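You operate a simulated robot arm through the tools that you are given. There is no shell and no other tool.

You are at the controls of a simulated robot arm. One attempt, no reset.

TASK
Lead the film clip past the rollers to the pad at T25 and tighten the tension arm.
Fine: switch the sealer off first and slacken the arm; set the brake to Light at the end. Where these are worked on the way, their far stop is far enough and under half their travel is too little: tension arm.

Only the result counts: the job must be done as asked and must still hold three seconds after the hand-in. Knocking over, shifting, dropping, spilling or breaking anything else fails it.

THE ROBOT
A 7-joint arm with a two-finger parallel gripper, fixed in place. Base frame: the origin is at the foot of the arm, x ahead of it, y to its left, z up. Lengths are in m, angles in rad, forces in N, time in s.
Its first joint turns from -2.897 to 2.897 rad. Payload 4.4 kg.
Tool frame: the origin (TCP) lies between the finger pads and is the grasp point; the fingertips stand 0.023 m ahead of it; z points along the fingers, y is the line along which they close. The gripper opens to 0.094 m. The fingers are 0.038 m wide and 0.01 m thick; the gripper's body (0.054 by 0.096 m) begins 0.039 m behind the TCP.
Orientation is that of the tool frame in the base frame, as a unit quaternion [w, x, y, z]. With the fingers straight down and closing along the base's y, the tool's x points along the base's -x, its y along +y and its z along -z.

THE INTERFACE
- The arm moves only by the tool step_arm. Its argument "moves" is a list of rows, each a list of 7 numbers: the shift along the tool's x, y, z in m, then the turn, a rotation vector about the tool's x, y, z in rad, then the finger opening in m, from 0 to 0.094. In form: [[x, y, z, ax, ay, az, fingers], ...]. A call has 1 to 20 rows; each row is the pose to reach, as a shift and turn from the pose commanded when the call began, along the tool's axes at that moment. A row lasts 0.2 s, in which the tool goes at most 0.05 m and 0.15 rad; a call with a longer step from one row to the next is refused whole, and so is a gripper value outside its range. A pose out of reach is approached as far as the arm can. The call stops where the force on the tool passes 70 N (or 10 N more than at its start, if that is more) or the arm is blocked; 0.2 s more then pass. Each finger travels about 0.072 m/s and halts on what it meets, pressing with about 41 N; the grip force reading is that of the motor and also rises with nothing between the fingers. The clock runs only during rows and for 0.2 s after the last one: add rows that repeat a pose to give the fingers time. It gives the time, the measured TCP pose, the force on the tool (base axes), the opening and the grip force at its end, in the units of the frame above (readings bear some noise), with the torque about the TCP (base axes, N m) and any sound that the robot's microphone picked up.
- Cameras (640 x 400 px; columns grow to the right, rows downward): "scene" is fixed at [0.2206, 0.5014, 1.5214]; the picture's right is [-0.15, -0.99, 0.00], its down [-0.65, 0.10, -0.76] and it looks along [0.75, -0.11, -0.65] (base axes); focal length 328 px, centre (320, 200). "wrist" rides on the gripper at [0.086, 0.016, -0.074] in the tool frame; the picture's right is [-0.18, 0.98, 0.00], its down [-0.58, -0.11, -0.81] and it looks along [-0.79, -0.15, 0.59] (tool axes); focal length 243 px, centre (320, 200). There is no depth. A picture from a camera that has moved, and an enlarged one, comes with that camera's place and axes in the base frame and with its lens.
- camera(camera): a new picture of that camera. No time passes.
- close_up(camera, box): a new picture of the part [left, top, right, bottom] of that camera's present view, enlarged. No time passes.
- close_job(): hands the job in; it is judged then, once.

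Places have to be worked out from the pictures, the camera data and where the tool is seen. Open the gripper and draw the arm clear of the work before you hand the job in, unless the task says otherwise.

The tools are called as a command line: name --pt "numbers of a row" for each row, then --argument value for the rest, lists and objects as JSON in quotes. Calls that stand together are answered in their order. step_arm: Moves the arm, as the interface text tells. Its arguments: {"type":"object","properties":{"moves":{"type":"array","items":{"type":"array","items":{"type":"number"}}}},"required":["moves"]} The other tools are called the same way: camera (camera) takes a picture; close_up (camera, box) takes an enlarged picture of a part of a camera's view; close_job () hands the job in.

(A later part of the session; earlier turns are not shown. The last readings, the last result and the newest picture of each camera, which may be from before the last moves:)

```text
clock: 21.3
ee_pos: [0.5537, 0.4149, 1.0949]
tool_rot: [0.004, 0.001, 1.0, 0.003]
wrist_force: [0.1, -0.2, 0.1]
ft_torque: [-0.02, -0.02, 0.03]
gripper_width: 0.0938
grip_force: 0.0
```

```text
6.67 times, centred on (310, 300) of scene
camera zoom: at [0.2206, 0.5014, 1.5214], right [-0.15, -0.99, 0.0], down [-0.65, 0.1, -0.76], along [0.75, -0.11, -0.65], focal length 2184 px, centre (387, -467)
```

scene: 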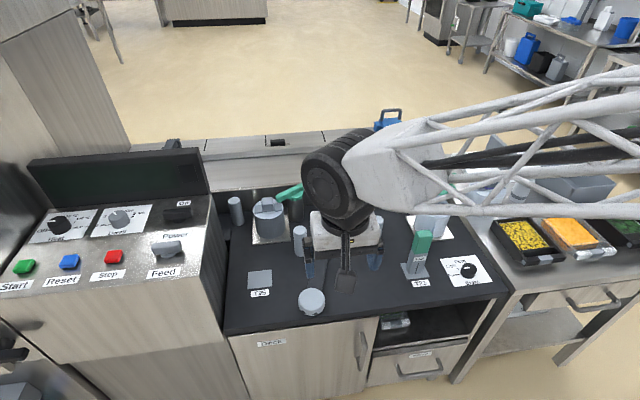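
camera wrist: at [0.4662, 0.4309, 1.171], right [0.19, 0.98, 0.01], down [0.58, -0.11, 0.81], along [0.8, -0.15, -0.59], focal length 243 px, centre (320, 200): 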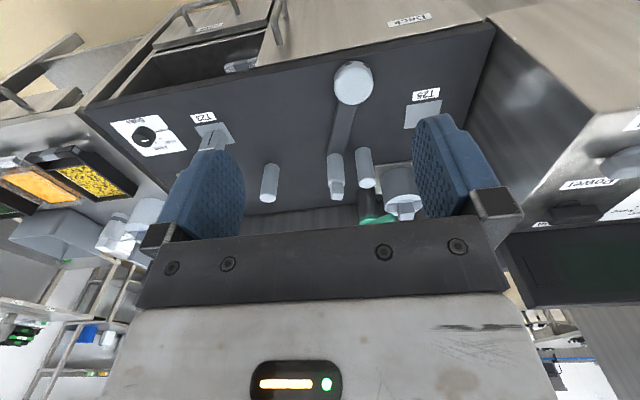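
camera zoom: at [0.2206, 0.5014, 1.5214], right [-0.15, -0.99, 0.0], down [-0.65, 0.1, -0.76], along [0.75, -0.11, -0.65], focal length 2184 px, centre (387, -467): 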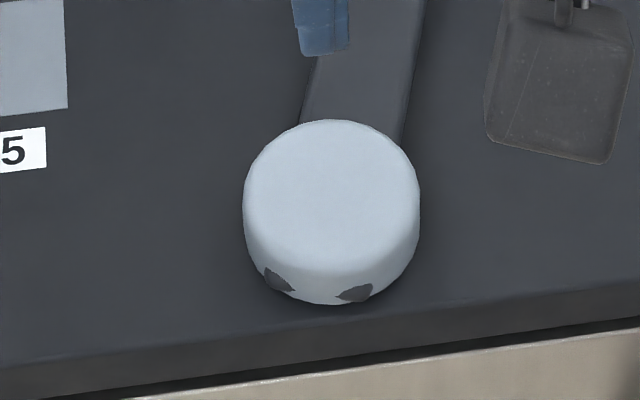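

The dark patches on the disc are just the arm bar's corners. Working estimates: deck z≈0.7315, T25 (0.805, 0.587), T23 (0.771, 0.135), pivot (0.70, 0.45), arm roller (0.886, 0.394), fixed rollers (0.898, 0.228) and (0.888, 0.460). I move closer above the arm roller for an exact look, also removing a small tool tilt.

step_arm --pt "-0.04 -0.005 0.0 0.006 0.008 -0.002 0.094" --pt "-0.08 -0.01 0.02 0.006 0.008 -0.002 0.094" --pt "-0.12 -0.015 0.04 0.006 0.008 -0.002 0.094" --pt "-0.16 -0.02 0.06 0.006 0.008 -0.002 0.094" --pt "-0.2 -0.02 0.08 0.006 0.008 -0.002 0.094" --pt "-0.23 -0.02 0.09 0.006 0.008 -0.002 0.094"

camera --camera "wrist"

close_up --camera "wrist" --box '[240, 20, 420, 220]'

```text
clock: 22.7
ee_pos: [0.7832, 0.3969, 1.0092]
tool_rot: [-0.001, 0.0, 1.0, 0.0]
wrist_force: [-0.4, 0.3, -0.1]
ft_torque: [0.01, 0.03, 0.02]
gripper_width: 0.0942
grip_force: 0.0
```

```text
taken
camera wrist: at [0.6966, 0.4134, 1.085], right [0.19, 0.98, 0.0], down [0.58, -0.11, 0.81], along [0.79, -0.15, -0.59], focal length 243 px, centre (320, 200)
```

wrist: 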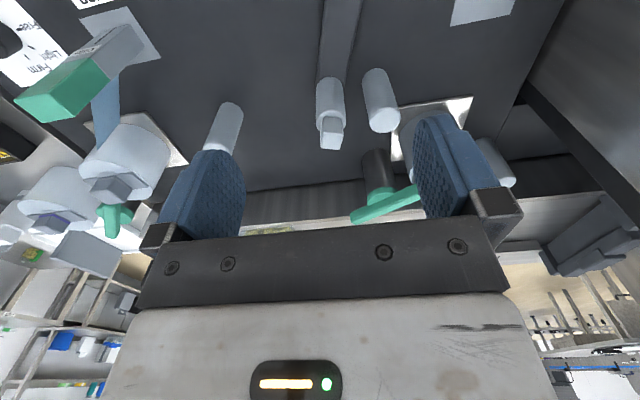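

```text
2.00 times, centred on (330, 120) of wrist
camera zoom: at [0.6966, 0.4134, 1.085], right [0.19, 0.98, 0.0], down [0.58, -0.11, 0.81], along [0.79, -0.15, -0.59], focal length 485 px, centre (300, 360)
```

zoom: 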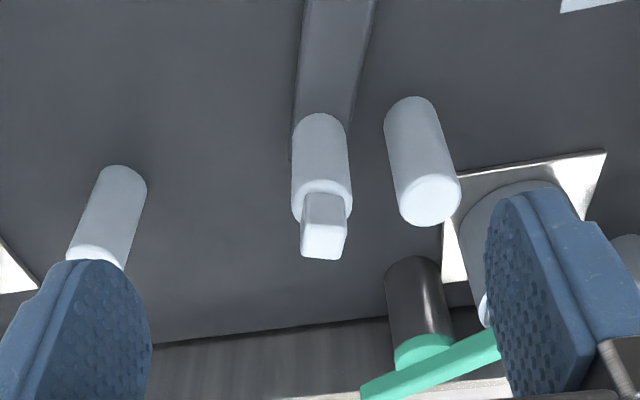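

The peg on the arm roller is ~0.02 m square, aligned with the arm, z≈0.827–0.855, and the arm angle is ≈ −0.285 rad. I move above the peg with matching yaw and a smaller opening.

step_arm --pt "-0.035 -0.001 0.02 0 0 0.1 0.08" --pt "-0.07 -0.002 0.04 0 0 0.2 0.06" --pt "-0.103 -0.003 0.06 0 0 0.285 0.05" --pt "-0.103 -0.003 0.09 0 0 0.285 0.05" --pt "-0.103 -0.003 0.115 0 0 0.285 0.05"

camera --camera "wrist"

close_up --camera "wrist" --box '[220, 60, 420, 240]'

close_up --camera "scene" --box '[260, 160, 400, 280]'

```text
clock: 23.9
ee_pos: [0.8875, 0.3939, 0.894]
tool_rot: [0.0, 0.144, 0.99, 0.0]
wrist_force: [-0.1, 0.4, 0.2]
ft_torque: [-0.01, -0.01, -0.03]
gripper_width: 0.0501
grip_force: 0.0
```

```text
taken
camera wrist: at [0.8075, 0.4336, 0.9706], right [0.45, 0.89, 0.0], down [0.53, -0.27, 0.81], along [0.72, -0.37, -0.59], focal length 243 px, centre (320, 200)
```

wrist: 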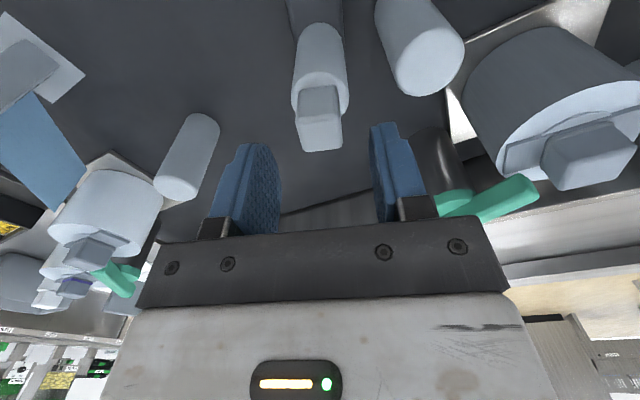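

```text
2.22 times, centred on (320, 150) of wrist
camera zoom: at [0.8075, 0.4336, 0.9706], right [0.45, 0.89, 0.0], down [0.53, -0.27, 0.81], along [0.72, -0.37, -0.59], focal length 539 px, centre (320, 311)
```

zoom: 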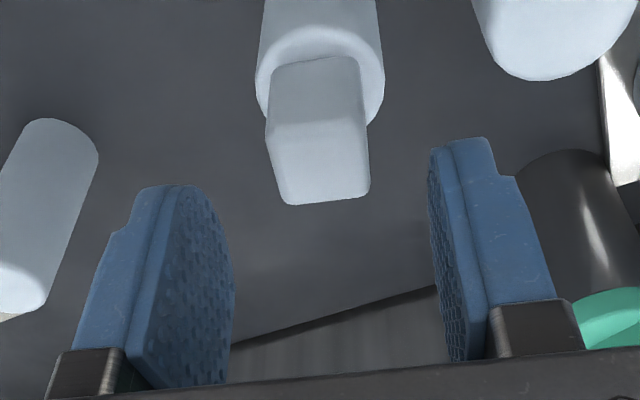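

```text
3.33 times, centred on (330, 220) of scene
camera zoom: at [0.2206, 0.5014, 1.5214], right [-0.15, -0.99, 0.0], down [-0.65, 0.1, -0.76], along [0.75, -0.11, -0.65], focal length 1092 px, centre (287, 133)
```

zoom: 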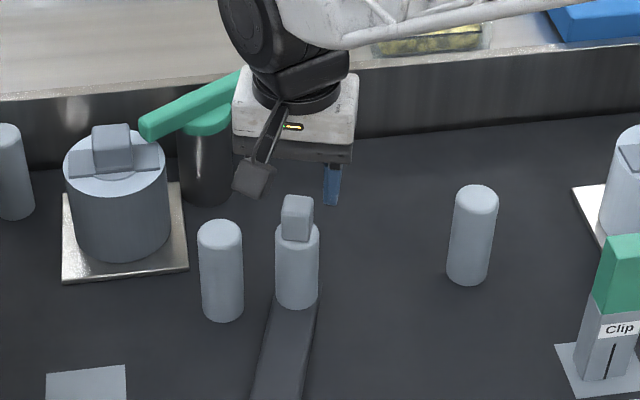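

The peg top is centered under the gripper, about (0.889, 0.392). I descend to z≈0.857 and close on the peg, with a slight yaw trim.

step_arm --pt "-0.001 -0.001 0.015 0 0 0.03 0.05" --pt "-0.001 -0.001 0.03 0 0 0.035 0.05" --pt "-0.001 -0.001 0.037 0 0 0.035 0.05" --pt "-0.001 -0.001 0.037 0 0 0.035 0.035" --pt "-0.001 -0.001 0.037 0 0 0.035 0.035"

close_up --camera "wrist" --box '[220, 60, 420, 240]'

close_up --camera "scene" --box '[260, 160, 400, 280]'

```text
clock: 25.1
ee_pos: [0.8866, 0.3919, 0.8566]
tool_rot: [-0.001, 0.16, 0.987, 0.001]
wrist_force: [-0.4, -0.6, -0.3]
ft_torque: [0.0, 0.0, 0.0]
gripper_width: 0.0349
grip_force: 0.0
```

```text
2.22 times, centred on (320, 150) of wrist
camera zoom: at [0.8095, 0.4347, 0.9326], right [0.49, 0.87, 0.0], down [0.52, -0.29, 0.81], along [0.7, -0.39, -0.59], focal length 539 px, centre (320, 311)
```

zoom: 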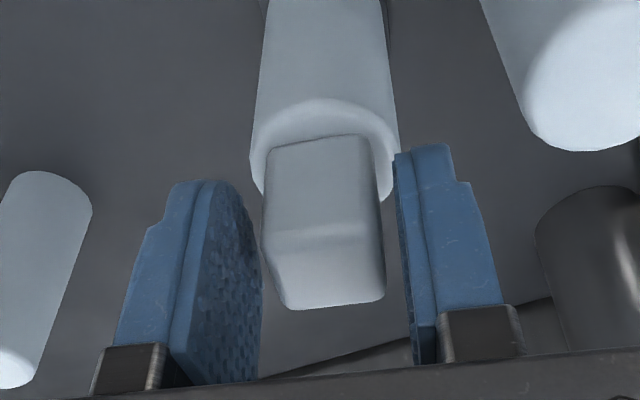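

```text
3.33 times, centred on (330, 220) of scene
camera zoom: at [0.2206, 0.5014, 1.5214], right [-0.15, -0.99, 0.0], down [-0.65, 0.1, -0.76], along [0.75, -0.11, -0.65], focal length 1092 px, centre (287, 133)
```

zoom: 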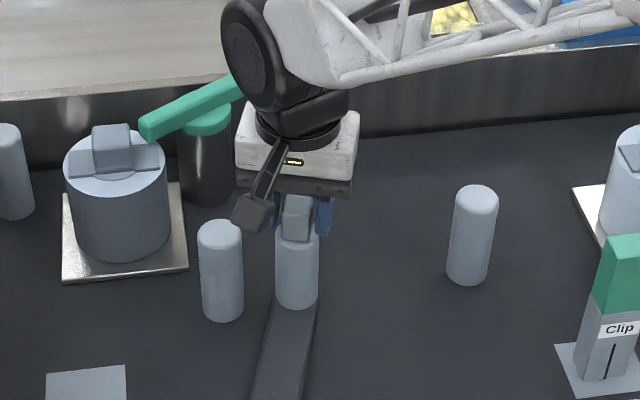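

The peg is between the fingers with clearance all round. I close on it.

step_arm --pt "0 0 0 0 0 0 0.02" --pt "0 0 0 0 0 0 0.01" --pt "0 0 0 0 0 0 0.005"

```text
clock: 25.9
ee_pos: [0.8864, 0.3915, 0.8567]
tool_rot: [0.0, 0.16, 0.987, 0.0]
wrist_force: [-1.7, -3.3, -0.7]
ft_torque: [0.01, -0.59, 0.73]
gripper_width: 0.0257
grip_force: 45.8
```

Firm grip (0.0257 m) with little side force. I make a small test swing clockwise along the arc about the pivot (away from the fixed roller).

step_arm --pt "0 -0.005 0 0 0 0.025 0.005" --pt "0 -0.00975 0 0 0 0.05 0.005" --pt "0.0003 -0.0146 0 0 0 0.075 0.005" --pt "0.0005 -0.0195 0 0 0 0.1 0.005"

camera --camera "scene"

```text
clock: 26.9
ee_pos: [0.8802, 0.3746, 0.8571]
tool_rot: [-0.001, 0.209, 0.978, 0.0]
wrist_force: [-11.3, 8.4, 8.4]
ft_torque: [-0.04, -0.58, -0.32]
gripper_width: 0.0263
grip_force: 44.5
```

```text
taken
```

scene: 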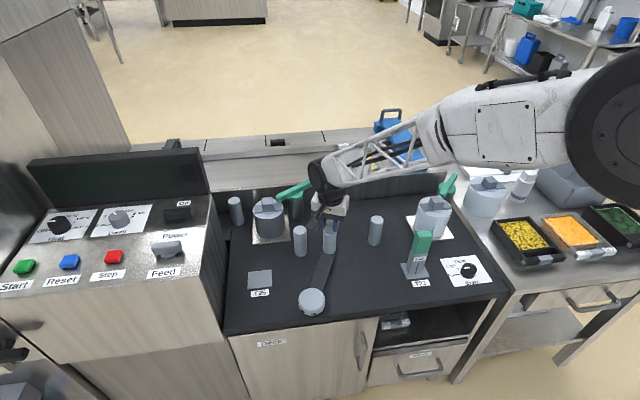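

The arm swings freely with low forces. I continue the arc clockwise in larger steps.

step_arm --pt "0.0001 -0.0097 0 0 0 0.05 0.005" --pt "0.0003 -0.0194 0 0 0 0.1 0.005" --pt "0.0013 -0.029 0 0 0 0.15 0.005" --pt "0.0026 -0.0386 0 0 0 0.2 0.005" --pt "0.0045 -0.0482 0 0 0 0.25 0.005" --pt "0.0068 -0.0576 0 0 0 0.3 0.005" --pt "0.0097 -0.0668 0 0 0 0.35 0.005" --pt "0.0129 -0.076 0 0 0 0.4 0.005"

camera --camera "scene"

```text
clock: 28.7
ee_pos: [0.8375, 0.3103, 0.8562]
tool_rot: [0.0, 0.4, 0.917, -0.001]
wrist_force: [-20.8, 32.8, -2.3]
ft_torque: [0.64, -0.18, -1.1]
gripper_width: 0.0261
grip_force: 44.7
```

```text
taken
```

scene: 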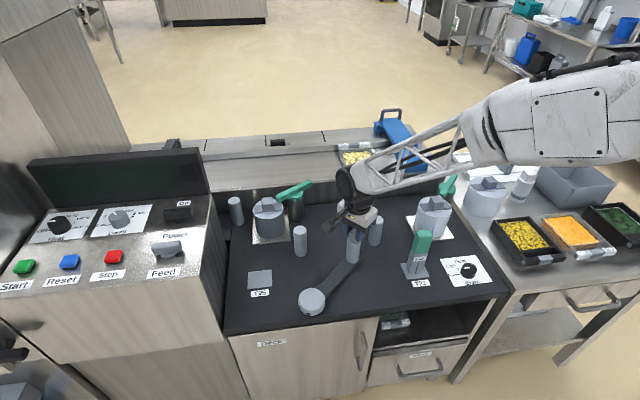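

The swing continues; forces imply radius 0.191 m and pivot ≈ (0.7036, 0.4465). I correct 2 mm inward and carry on clockwise, looking for the stop.

step_arm --pt "0.002 -0.0095 0 0 0 0.05 0.005" --pt "0.0024 -0.0191 0 0 0 0.1 0.005" --pt "0.0033 -0.0286 0 0 0 0.15 0.005" --pt "0.0047 -0.038 0 0 0 0.2 0.005" --pt "0.0066 -0.0474 0 0 0 0.25 0.005" --pt "0.0089 -0.0567 0 0 0 0.3 0.005"

camera --camera "scene"

```text
clock: 30.1
ee_pos: [0.7892, 0.277, 0.8559]
tool_rot: [0.0, 0.533, 0.846, -0.001]
wrist_force: [-8.8, 36.1, -8.1]
ft_torque: [0.59, -0.32, -1.14]
gripper_width: 0.0265
grip_force: 44.8
```

```text
taken
```

scene: 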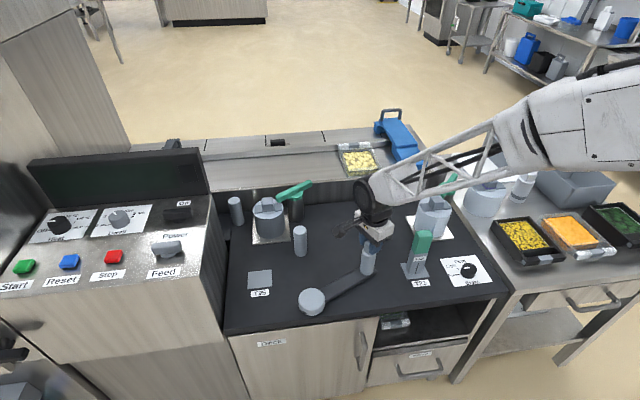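

Still turning with about 8 N tangential friction. I continue with another small inward correction.

step_arm --pt "0.0015 -0.0095 0 0 0 0.05 0.005" --pt "0.0025 -0.0189 0 0 0 0.1 0.005" --pt "0.0035 -0.0283 0 0 0 0.15 0.005" --pt "0.005 -0.0376 0 0 0 0.2 0.005" --pt "0.007 -0.0468 0 0 0 0.25 0.005" --pt "0.0093 -0.056 0 0 0 0.3 0.005"

camera --camera "scene"

camera --camera "wrist"

```text
clock: 31.5
ee_pos: [0.7337, 0.2617, 0.8565]
tool_rot: [0.0, 0.653, 0.758, -0.002]
wrist_force: [3.6, 28.3, -19.2]
ft_torque: [0.34, -0.58, -1.09]
gripper_width: 0.0259
grip_force: 44.9
```

```text
taken
```

scene: 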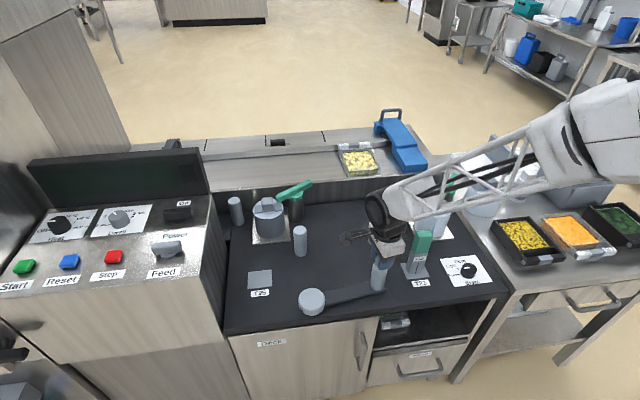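

```text
taken
camera wrist: at [0.7382, 0.3493, 0.9324], right [1.0, -0.04, 0.0], down [-0.02, -0.59, 0.81], along [-0.03, -0.81, -0.59], focal length 243 px, centre (320, 200)
```

wrist: 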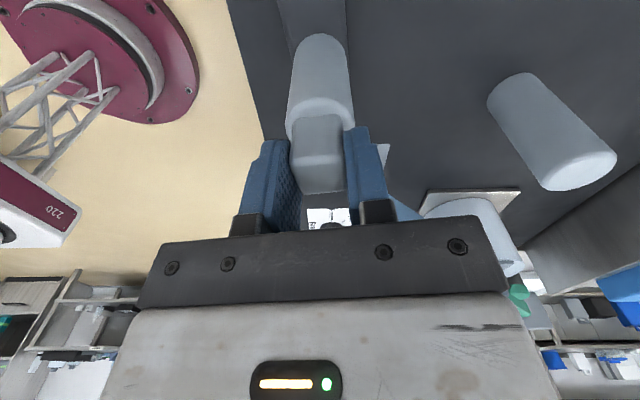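

The arm now points almost along −y and is still moving freely. I continue in smaller increments to find the stop.

step_arm --pt "0.0015 -0.0095 0 0 0 0.05 0.005" --pt "0.0022 -0.0189 0 0 0 0.1 0.005" --pt "0.0033 -0.0283 0 0 0 0.15 0.005" --pt "0.0047 -0.0376 0 0 0 0.2 0.005"

camera --camera "scene"

```text
clock: 32.4
ee_pos: [0.7097, 0.2593, 0.8573]
tool_rot: [0.002, 0.709, 0.705, 0.002]
wrist_force: [35.4, 1.2, -23.5]
ft_torque: [0.05, 0.3, 1.26]
gripper_width: 0.0257
grip_force: 44.8
stopped in row 4: the force on the tool passed its limit at 97 N (the readings are from after the stop); the commanded pose is now the measured one
```

```text
taken
```

scene: 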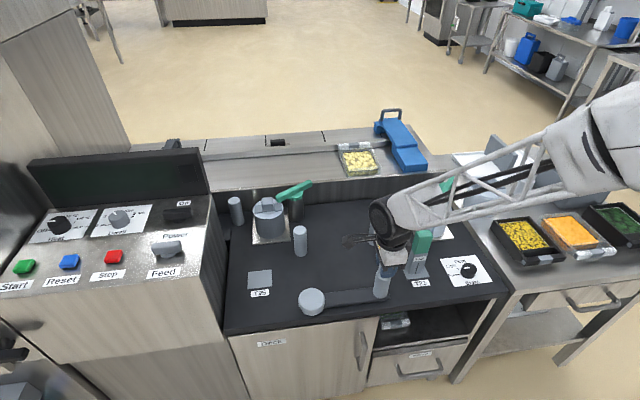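

The swing is blocked with 35 N pushing back at φ≈−1.54 rad: that's the slack stop. I open the fingers and rise straight up, then check that the arm stays there.

step_arm --pt "0 0.001 0 0 0 0 0.03" --pt "0 0.001 0 0 0 0 0.045" --pt "0 0.001 0 0 0 0 0.05" --pt "0 0.001 -0.04 0 0 0 0.05" --pt "0 0.001 -0.08 0 0 0 0.05" --pt "0 0.001 -0.12 0 0 0 0.05" --pt "0 0.001 -0.16 0 0 0 0.05"

camera --camera "scene"

camera --camera "wrist"

```text
clock: 34.0
ee_pos: [0.7092, 0.2606, 1.0163]
tool_rot: [0.001, 0.709, 0.705, 0.003]
wrist_force: [1.0, 1.0, -0.2]
ft_torque: [0.0, 0.04, 0.0]
gripper_width: 0.0499
grip_force: 0.1
```

```text
taken
```

scene: 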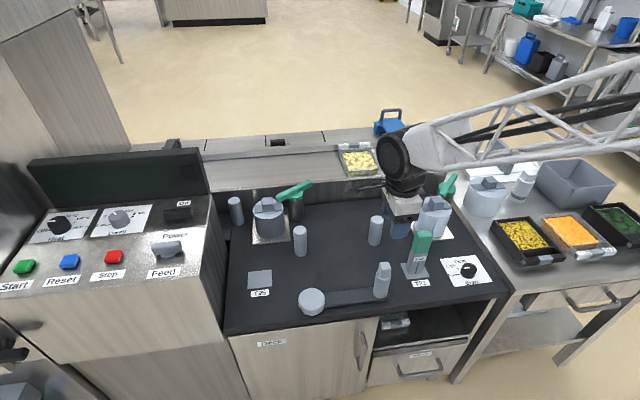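

```text
taken
camera wrist: at [0.7249, 0.3468, 1.092], right [0.98, -0.19, 0.0], down [-0.12, -0.58, 0.81], along [-0.15, -0.79, -0.59], focal length 243 px, centre (320, 200)
```

wrist: 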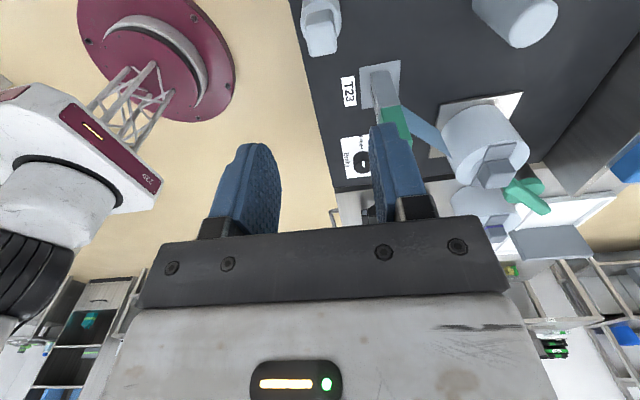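

The tension arm stays at the slack stop. Next I view the clip and film strip closely: I go to about (0.62, 0.13, 1.0) with yaw 0.

step_arm --pt "-0.012 -0.008 0 0 0 -0.143 0.06" --pt "-0.024 -0.016 0 0 0 -0.286 0.07" --pt "-0.036 -0.024 0 0 0 -0.429 0.08" --pt "-0.048 -0.032 0 0 0 -0.572 0.09" --pt "-0.06 -0.04 0 0 0 -0.715 0.094" --pt "-0.072 -0.048 0 0 0 -0.858 0.094" --pt "-0.084 -0.056 0 0 0 -1.001 0.094" --pt "-0.096 -0.064 0 0 0 -1.144 0.094" --pt "-0.108 -0.072 0.005 0 0 -1.287 0.094" --pt "-0.12 -0.08 0.01 0 0 -1.43 0.094" --pt "-0.13 -0.089 0.015 0 0 -1.577 0.094"

camera --camera "wrist"

close_up --camera "wrist" --box '[180, 20, 420, 230]'

```text
clock: 36.4
ee_pos: [0.619, 0.1293, 1.0018]
tool_rot: [0.002, 0.0, 1.0, 0.0]
wrist_force: [0.0, -0.3, 0.6]
ft_torque: [-0.04, 0.0, 0.05]
gripper_width: 0.0939
grip_force: 0.0
```

```text
taken
camera wrist: at [0.5313, 0.1458, 1.0774], right [0.18, 0.98, 0.0], down [0.58, -0.11, 0.81], along [0.8, -0.15, -0.59], focal length 243 px, centre (320, 200)
```

wrist: 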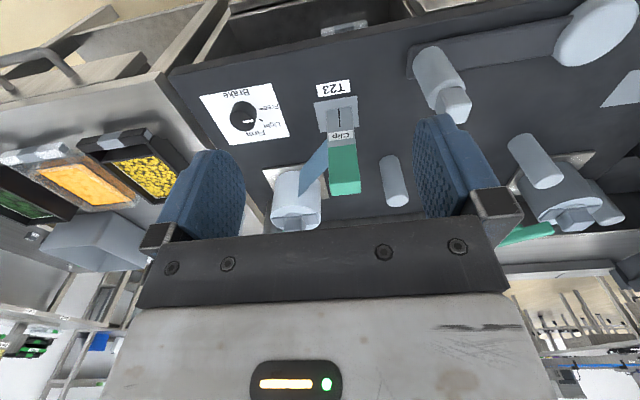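

```text
1.90 times, centred on (300, 125) of wrist
camera zoom: at [0.5313, 0.1458, 1.0774], right [0.18, 0.98, 0.0], down [0.58, -0.11, 0.81], along [0.8, -0.15, -0.59], focal length 462 px, centre (358, 343)
```

zoom: 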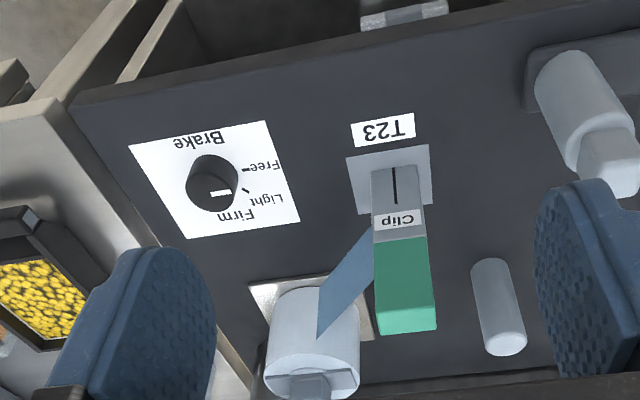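

The clip is an upright block (~0.04 in y × 0.03 in x, top z≈0.88) with the film strip leaving toward the reel. I move closer to see exactly where the film attaches and its height.

step_arm --pt "-0.01 -0.03 0.03 0 0 0 0.094" --pt "-0.03 -0.06 0.05 0 0 0 0.094" --pt "-0.05 -0.09 0.06 0 0 0 0.094"

camera --camera "wrist"

close_up --camera "wrist" --box '[230, 60, 470, 220]'

close_up --camera "scene" --box '[390, 180, 500, 290]'

```text
clock: 37.2
ee_pos: [0.6704, 0.0393, 0.9413]
tool_rot: [0.002, 0.0, 1.0, -0.001]
wrist_force: [-0.5, -0.2, 0.8]
ft_torque: [0.0, 0.01, -0.05]
gripper_width: 0.0938
grip_force: 0.1
```

```text
taken
camera wrist: at [0.5823, 0.056, 1.0168], right [0.18, 0.98, 0.0], down [0.58, -0.11, 0.81], along [0.8, -0.15, -0.59], focal length 243 px, centre (320, 200)
```

wrist: 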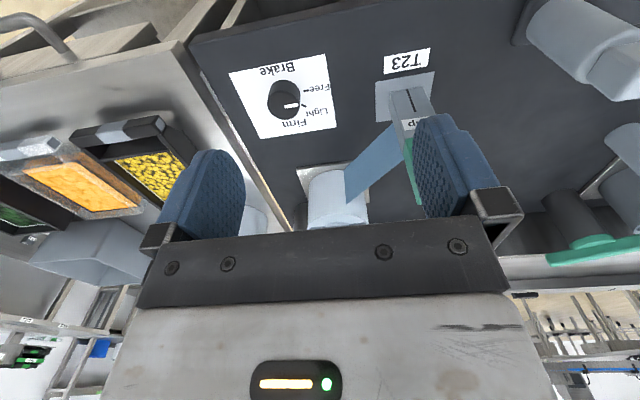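

```text
2.50 times, centred on (350, 140) of wrist
camera zoom: at [0.5823, 0.056, 1.0168], right [0.18, 0.98, 0.0], down [0.58, -0.11, 0.81], along [0.8, -0.15, -0.59], focal length 606 px, centre (245, 350)
```

zoom: 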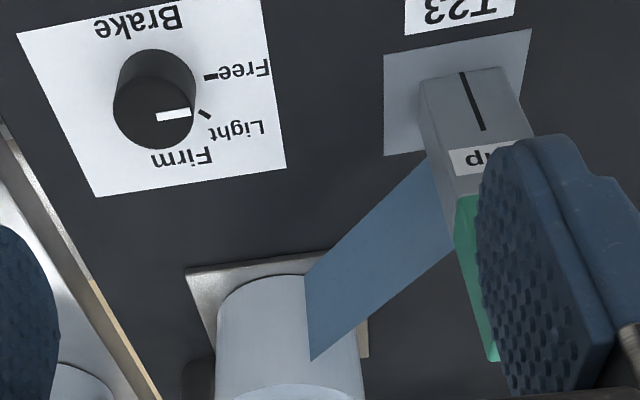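

```text
3.64 times, centred on (445, 235) of scene
camera zoom: at [0.2206, 0.5014, 1.5214], right [-0.15, -0.99, 0.0], down [-0.65, 0.1, -0.76], along [0.75, -0.11, -0.65], focal length 1191 px, centre (-134, 73)
```

zoom: 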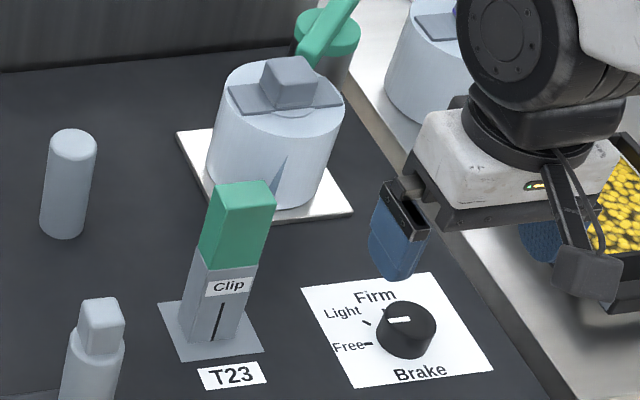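

The film strip spans roughly z 0.75–0.815, below the green handle (0.82–0.88). The clip seems turned slightly on its pad; I zoom in tighter to measure its yaw.

close_up --camera "scene" --box '[395, 222, 445, 292]'

step_arm --pt "-0.01 0.04 -0.02 0 0 0 0.094" --pt "-0.015 0.07 -0.04 0 0 0 0.094" --pt "-0.02 0.09 -0.06 0 0 0 0.094"

camera --camera "wrist"

close_up --camera "wrist" --box '[280, 80, 400, 220]'

```text
5.71 times, centred on (420, 257) of scene
camera zoom: at [0.2206, 0.5014, 1.5214], right [-0.15, -0.99, 0.0], down [-0.65, 0.1, -0.76], along [0.75, -0.11, -0.65], focal length 1872 px, centre (-251, -126)
```

zoom: 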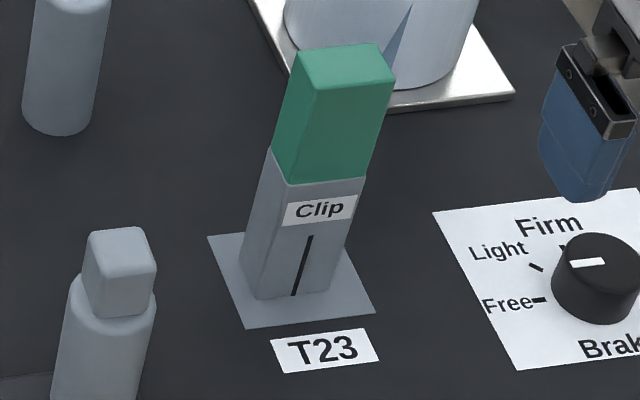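

```text
clock: 38.0
ee_pos: [0.6881, 0.1284, 1.0017]
tool_rot: [0.003, 0.0, 1.0, 0.0]
wrist_force: [0.4, -1.3, -0.4]
ft_torque: [-0.01, 0.01, 0.01]
gripper_width: 0.0943
grip_force: 0.1
```

```text
taken
camera wrist: at [0.6012, 0.1462, 1.0773], right [0.19, 0.98, 0.0], down [0.58, -0.11, 0.81], along [0.8, -0.15, -0.59], focal length 243 px, centre (320, 200)
```

wrist: 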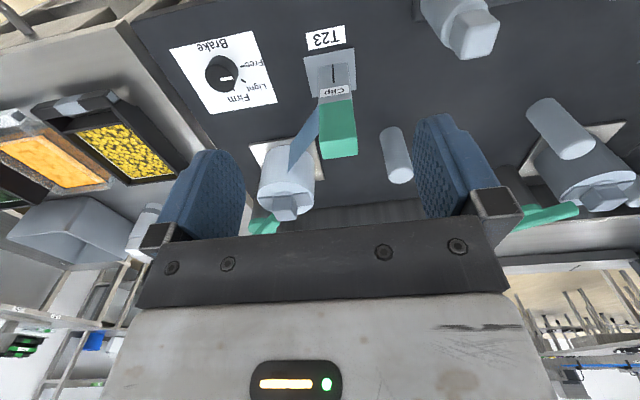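

```text
2.86 times, centred on (340, 150) of wrist
camera zoom: at [0.6012, 0.1462, 1.0773], right [0.19, 0.98, 0.0], down [0.58, -0.11, 0.81], along [0.8, -0.15, -0.59], focal length 693 px, centre (263, 343)
```

zoom: 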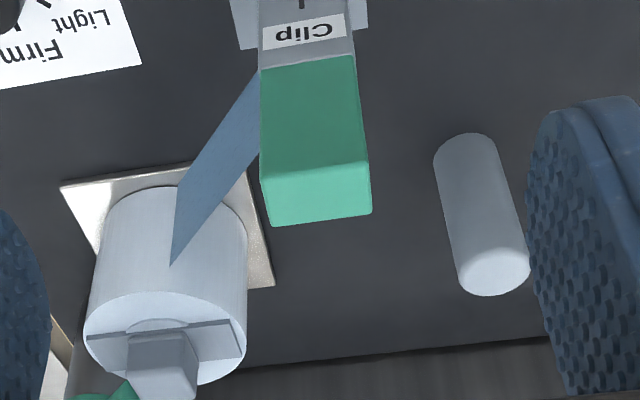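

The clip's top corners give center ≈ (0.777, 0.134), yaw ≈ 0. I move over it at z≈0.93 with the opening at 0.07, then check before descending.

step_arm --pt "-0.03 0.002 0.02 0 0.006 0 0.08" --pt "-0.06 0.004 0.04 0 0.006 0 0.07" --pt "-0.088 0.0056 0.06 0 0.006 0 0.07" --pt "-0.088 0.0056 0.072 0 0.006 0 0.07"

camera --camera "wrist"

close_up --camera "scene" --box '[380, 170, 480, 290]'

```text
clock: 39.0
ee_pos: [0.7754, 0.1338, 0.9307]
tool_rot: [0.0, 0.0, 1.0, 0.001]
wrist_force: [0.4, -0.1, -0.3]
ft_torque: [0.0, 0.0, 0.0]
gripper_width: 0.0702
grip_force: 0.1
```

```text
taken
camera wrist: at [0.6904, 0.1507, 1.0064], right [0.18, 0.98, 0.0], down [0.58, -0.11, 0.81], along [0.79, -0.15, -0.59], focal length 243 px, centre (320, 200)
```

wrist: 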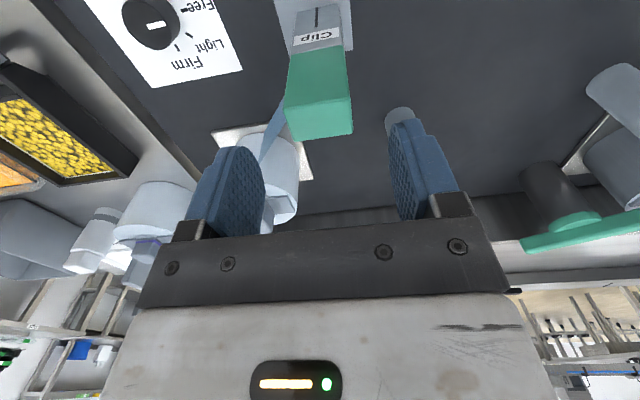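

```text
3.33 times, centred on (430, 230) of scene
camera zoom: at [0.2206, 0.5014, 1.5214], right [-0.15, -0.99, 0.0], down [-0.65, 0.1, -0.76], along [0.75, -0.11, -0.65], focal length 1092 px, centre (-47, 100)
```

zoom: 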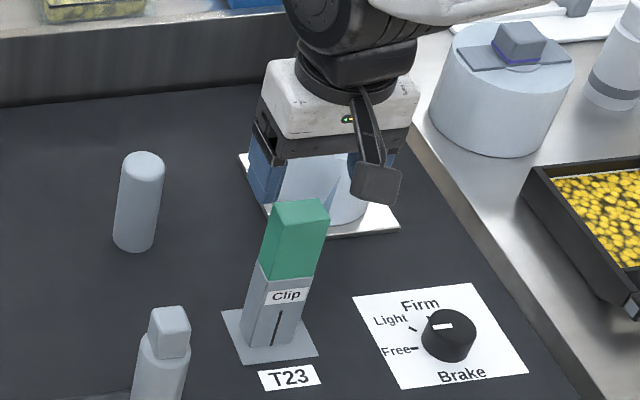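

The clip's top center reads (0.776, 0.135), right under the TCP. I descend to z≈0.853 and close on the green handle.

step_arm --pt "0 0.0008 0.025 0 0 0 0.07" --pt "0 0.0008 0.05 0 0 0 0.07" --pt "0 0.0008 0.07 0 0 0 0.07" --pt "0 0.0008 0.078 0 0 0 0.07" --pt "0 0.0008 0.078 0 0 0 0.05" --pt "0 0.0008 0.078 0 0 0 0.05"

close_up --camera "wrist" --box '[200, 40, 440, 240]'

close_up --camera "scene" --box '[380, 190, 480, 290]'

```text
clock: 40.4
ee_pos: [0.7769, 0.1353, 0.8516]
tool_rot: [0.0, 0.001, 1.0, -0.001]
wrist_force: [0.5, 0.7, 0.1]
ft_torque: [0.01, 0.0, 0.02]
gripper_width: 0.0503
grip_force: 0.0
```

```text
2.00 times, centred on (320, 140) of wrist
camera zoom: at [0.6905, 0.1526, 0.9285], right [0.18, 0.98, 0.0], down [0.58, -0.11, 0.81], along [0.79, -0.15, -0.59], focal length 485 px, centre (320, 320)
```

zoom: 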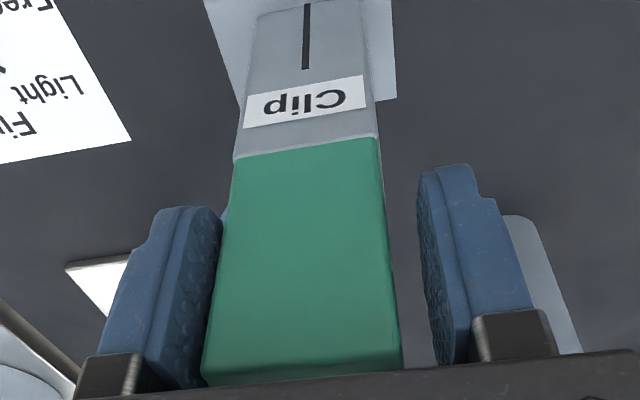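

```text
4.00 times, centred on (430, 240) of scene
camera zoom: at [0.2206, 0.5014, 1.5214], right [-0.15, -0.99, 0.0], down [-0.65, 0.1, -0.76], along [0.75, -0.11, -0.65], focal length 1310 px, centre (-120, 40)
```

zoom: 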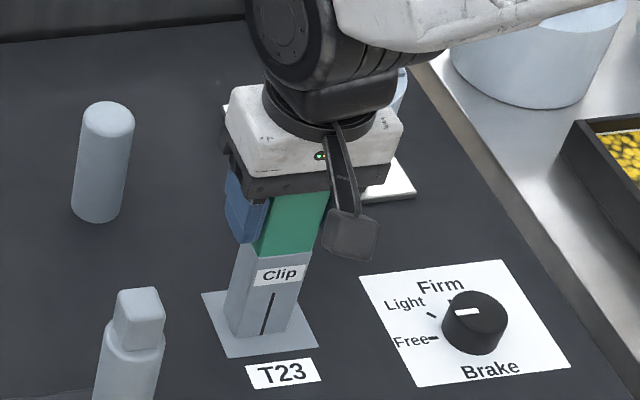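

The clip sits ~3.5 mm toward the left-hand finger (−y), so I shift by −3.5 mm to center, then close.

step_arm --pt "0 -0.002 0 0 0 0 0.055" --pt "0 -0.0035 0 0 0 0 0.055" --pt "0 -0.0035 0 0 0 0 0.045" --pt "0 -0.0035 0 0 0 0 0.035" --pt "0 -0.0035 0 0 0 0 0.025" --pt "0 -0.0035 0 0 0 0 0.02"

close_up --camera "wrist" --box '[200, 40, 440, 240]'

```text
clock: 41.8
ee_pos: [0.7759, 0.1321, 0.8528]
tool_rot: [-0.001, 0.002, 1.0, -0.001]
wrist_force: [0.1, 1.0, -0.2]
ft_torque: [0.06, 0.01, -0.04]
gripper_width: 0.0397
grip_force: 41.2
```

```text
2.00 times, centred on (320, 140) of wrist
camera zoom: at [0.6906, 0.149, 0.9287], right [0.18, 0.98, 0.0], down [0.58, -0.11, 0.81], along [0.79, -0.15, -0.59], focal length 485 px, centre (320, 320)
```

zoom: 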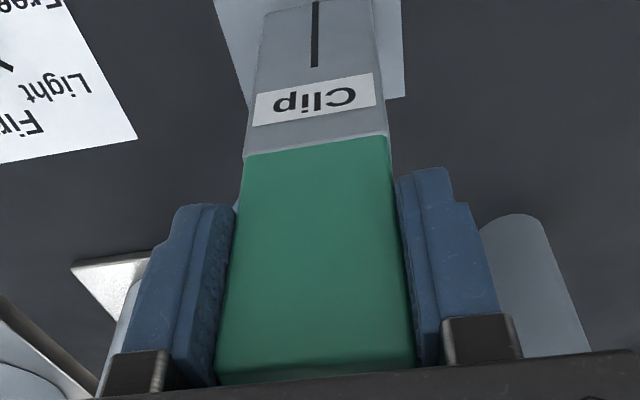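

Good grip (0.0397 m, no side force). I lift 12 mm, keeping the film within roller height, and begin leading the clip on the near side of the fixed rollers and the far side of the slack arm roller.

step_arm --pt "0 0 -0.006 0 0 0 0.02" --pt "0 0 -0.012 0 0 0 0.02" --pt "-0.008 0.01 -0.012 0 0 0 0.02" --pt "-0.016 0.025 -0.012 0 0 0 0.02" --pt "-0.024 0.045 -0.012 0 0 0 0.02" --pt "-0.024 0.065 -0.012 0 0 0 0.02"

camera --camera "scene"

camera --camera "wrist"

```text
clock: 43.2
ee_pos: [0.8016, 0.1971, 0.8639]
tool_rot: [-0.001, 0.001, 1.0, 0.0]
wrist_force: [-0.1, 1.1, -2.9]
ft_torque: [-0.01, 0.03, 0.03]
gripper_width: 0.0397
grip_force: 40.9
```

```text
taken
```

scene: 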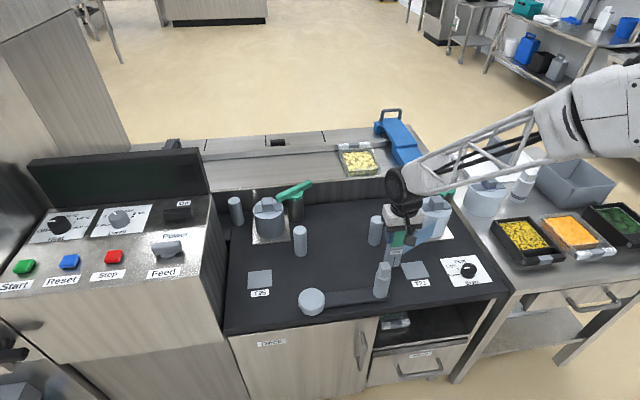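

```text
taken
camera wrist: at [0.7143, 0.2135, 0.9408], right [0.19, 0.98, 0.0], down [0.58, -0.11, 0.81], along [0.79, -0.15, -0.59], focal length 243 px, centre (320, 200)
```

wrist: 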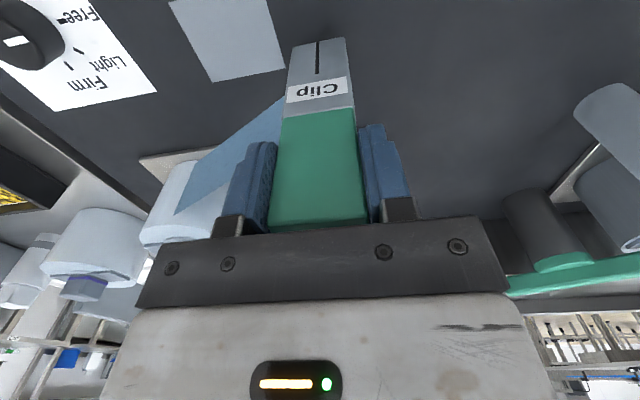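

The clip is lifted and the film pays out from the reel. I continue along y at x≈0.80, between the slack arm roller and the fixed rollers.

step_arm --pt "0 0.02 0 0 0 0 0.02" --pt "0 0.04 0 0 0 0 0.02" --pt "0 0.06 0 0 0 0 0.02" --pt "0 0.08 0 0 0 0 0.02" --pt "0 0.1 0 0 0 0 0.02" --pt "0 0.12 0 0 0 0 0.02" --pt "0 0.14 0 0 0 0 0.02"

camera --camera "scene"

camera --camera "wrist"

```text
clock: 44.8
ee_pos: [0.8004, 0.3376, 0.8647]
tool_rot: [-0.001, 0.001, 1.0, 0.001]
wrist_force: [-0.3, 0.2, -1.9]
ft_torque: [0.0, 0.0, 0.01]
gripper_width: 0.0398
grip_force: 41.7
```

```text
taken
```

scene: 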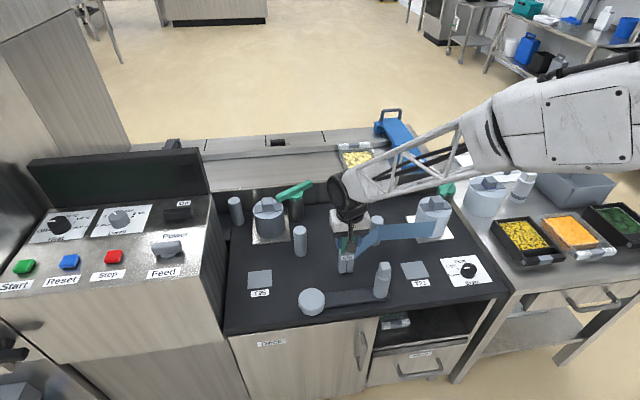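

```text
taken
camera wrist: at [0.7149, 0.3542, 0.9408], right [0.19, 0.98, 0.0], down [0.58, -0.11, 0.81], along [0.79, -0.15, -0.59], focal length 243 px, centre (320, 200)
```

wrist: 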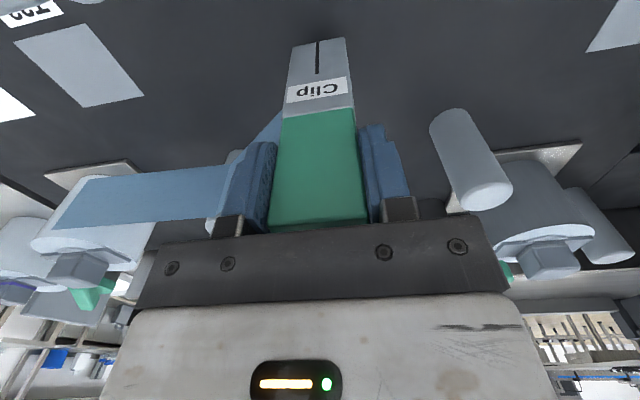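

The film now bends around the first fixed roller's near side. I zoom to check.

close_up --camera "scene" --box '[330, 190, 460, 290]'

```text
4.00 times, centred on (395, 240) of scene
camera zoom: at [0.2206, 0.5014, 1.5214], right [-0.15, -0.99, 0.0], down [-0.65, 0.1, -0.76], along [0.75, -0.11, -0.65], focal length 1310 px, centre (20, 40)
```

zoom: 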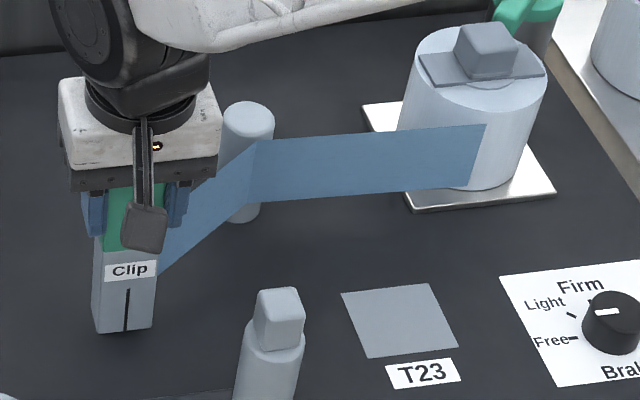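

I need a sharper look at how the film passes the first roller.

close_up --camera "scene" --box '[364, 208, 404, 252]'

close_up --camera "wrist" --box '[20, 100, 300, 250]'

```text
9.09 times, centred on (384, 230) of scene
camera zoom: at [0.2206, 0.5014, 1.5214], right [-0.15, -0.99, 0.0], down [-0.65, 0.1, -0.76], along [0.75, -0.11, -0.65], focal length 2978 px, centre (-262, -73)
```

zoom: 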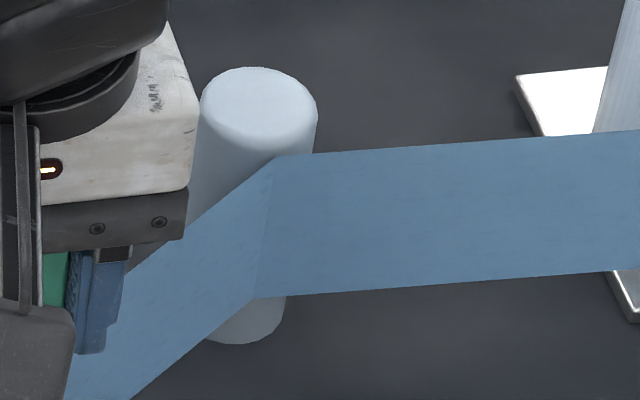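

```text
2.29 times, centred on (160, 175) of wrist
camera zoom: at [0.7149, 0.3542, 0.9408], right [0.19, 0.98, 0.0], down [0.58, -0.11, 0.81], along [0.79, -0.15, -0.59], focal length 555 px, centre (686, 257)
```

zoom: 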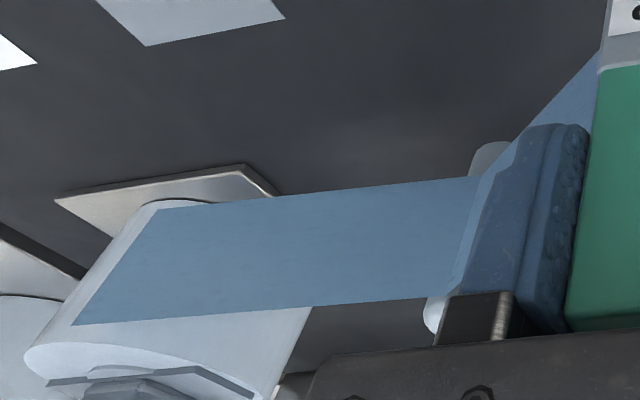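

The film is routed over the first roller's near side, as intended. I continue toward T25, passing the second fixed roller on its near side.

step_arm --pt "0 0.02 0 0 0 0 0.02" --pt "0 0.04 0 0 0 0 0.02" --pt "0 0.06 0 0 0 0 0.02" --pt "0 0.08 0 0 0 0 0.02" --pt "0 0.1 0 0 0 0 0.02" --pt "0 0.12 0 0 0 0 0.02" --pt "0 0.14 0 0 0 0 0.02" --pt "0 0.16 0 0 0 0 0.02" --pt "0 0.18 0 0 0 0 0.02"

camera --camera "scene"

camera --camera "wrist"

close_up --camera "scene" --box '[230, 190, 450, 320]'

```text
clock: 46.8
ee_pos: [0.8006, 0.5174, 0.8651]
tool_rot: [-0.001, 0.001, 1.0, 0.001]
wrist_force: [0.8, -0.4, -3.4]
ft_torque: [-0.02, 0.02, 0.02]
gripper_width: 0.0401
grip_force: 40.8
```

```text
taken
```

scene: 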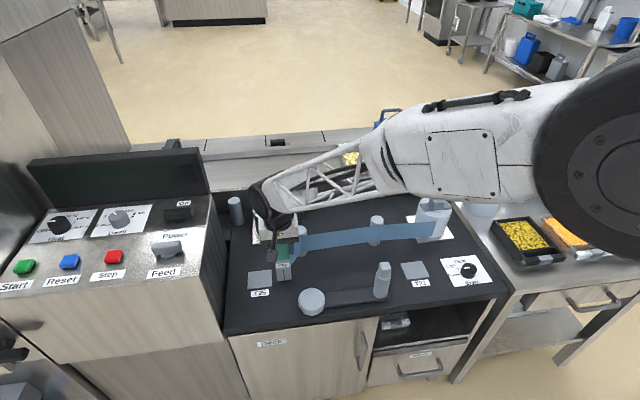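

```text
taken
camera wrist: at [0.7147, 0.5341, 0.9408], right [0.18, 0.98, 0.0], down [0.58, -0.11, 0.81], along [0.79, -0.15, -0.59], focal length 243 px, centre (320, 200)
```

wrist: 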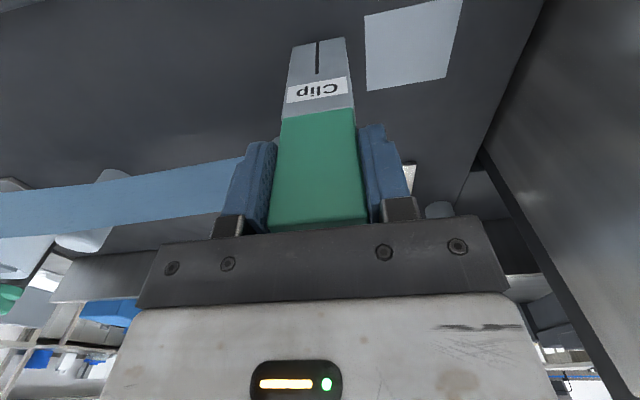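

```text
2.91 times, centred on (340, 255) of scene
camera zoom: at [0.2206, 0.5014, 1.5214], right [-0.15, -0.99, 0.0], down [-0.65, 0.1, -0.76], along [0.75, -0.11, -0.65], focal length 953 px, centre (262, 40)
```

zoom: 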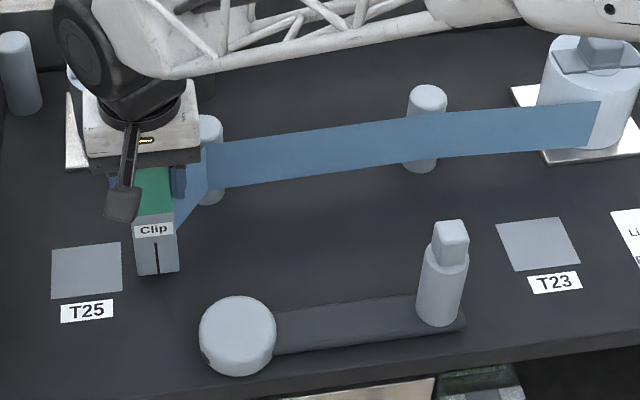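

The film now runs along the near side of both fixed rollers. T25's pad corners give a center of (0.810, 0.586); I move the clip there, still 12 mm up.

step_arm --pt "-0.002 0.02 0 0 0 0 0.02" --pt "-0.005 0.04 0 0 0 0 0.02" --pt "-0.0085 0.06 0 0 0 0 0.02" --pt "-0.0085 0.068 0 0 0 0 0.02" --pt "-0.0085 0.068 0 0 0 0 0.02"

camera --camera "wrist"

close_up --camera "scene" --box '[230, 190, 350, 310]'

```text
clock: 48.0
ee_pos: [0.8104, 0.5865, 0.8651]
tool_rot: [-0.001, 0.0, 1.0, 0.0]
wrist_force: [-0.2, 0.1, -2.5]
ft_torque: [0.0, 0.0, -0.04]
gripper_width: 0.0401
grip_force: 41.1
```

```text
taken
camera wrist: at [0.7232, 0.6025, 0.9415], right [0.18, 0.98, 0.0], down [0.58, -0.11, 0.81], along [0.79, -0.15, -0.59], focal length 243 px, centre (320, 200)
```

wrist: 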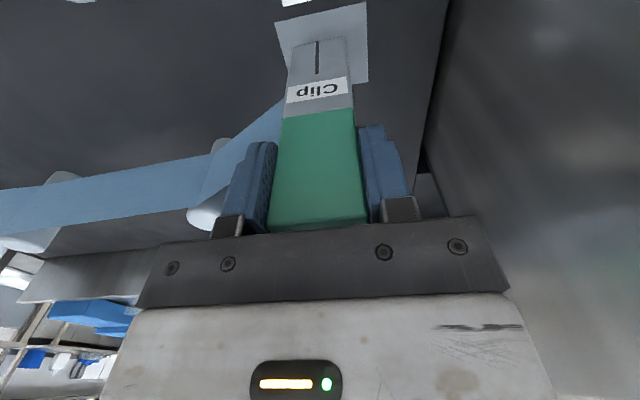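

```text
3.33 times, centred on (290, 250) of scene
camera zoom: at [0.2206, 0.5014, 1.5214], right [-0.15, -0.99, 0.0], down [-0.65, 0.1, -0.76], along [0.75, -0.11, -0.65], focal length 1092 px, centre (420, 33)
```

zoom: 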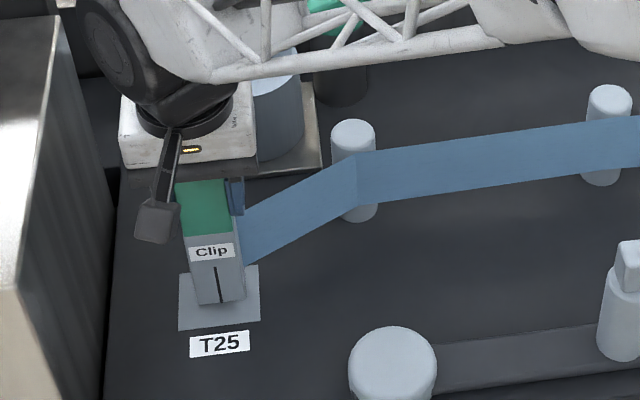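

The clip is over the pad within a few mm (a touch toward −y). I nudge +2 mm in y and lower 12 mm to set it down.

step_arm --pt "0 0.002 0.004 0 0 0 0.02" --pt "0 0.002 0.008 0 0 0 0.02" --pt "0 0.002 0.011 0 0 0 0.02" --pt "0 0.002 0.0125 0 0 0 0.02" --pt "0 0.002 0.0125 0 0 0 0.02"

close_up --camera "scene" --box '[230, 190, 350, 310]'

camera --camera "wrist"

```text
clock: 49.2
ee_pos: [0.8097, 0.5877, 0.8536]
tool_rot: [-0.001, 0.001, 1.0, 0.0]
wrist_force: [0.3, 0.6, -2.4]
ft_torque: [0.01, -0.01, 0.04]
gripper_width: 0.0398
grip_force: 40.6
```

```text
3.33 times, centred on (290, 250) of scene
camera zoom: at [0.2206, 0.5014, 1.5214], right [-0.15, -0.99, 0.0], down [-0.65, 0.1, -0.76], along [0.75, -0.11, -0.65], focal length 1092 px, centre (420, 33)
```

zoom: 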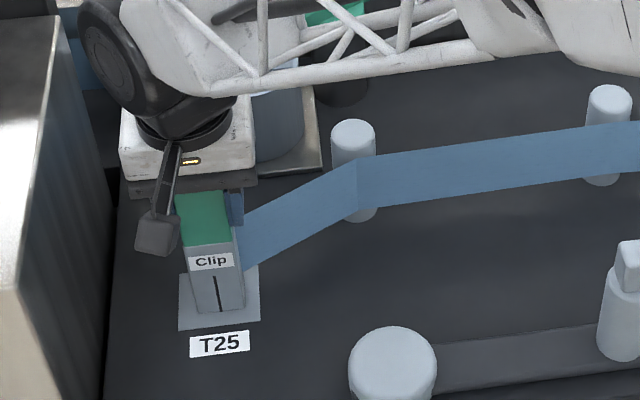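

```text
taken
camera wrist: at [0.7233, 0.6044, 0.929], right [0.18, 0.98, 0.0], down [0.58, -0.11, 0.81], along [0.79, -0.15, -0.59], focal length 243 px, centre (320, 200)
```

wrist: 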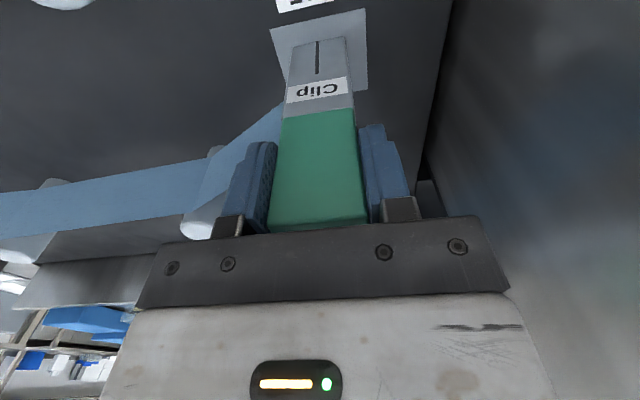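

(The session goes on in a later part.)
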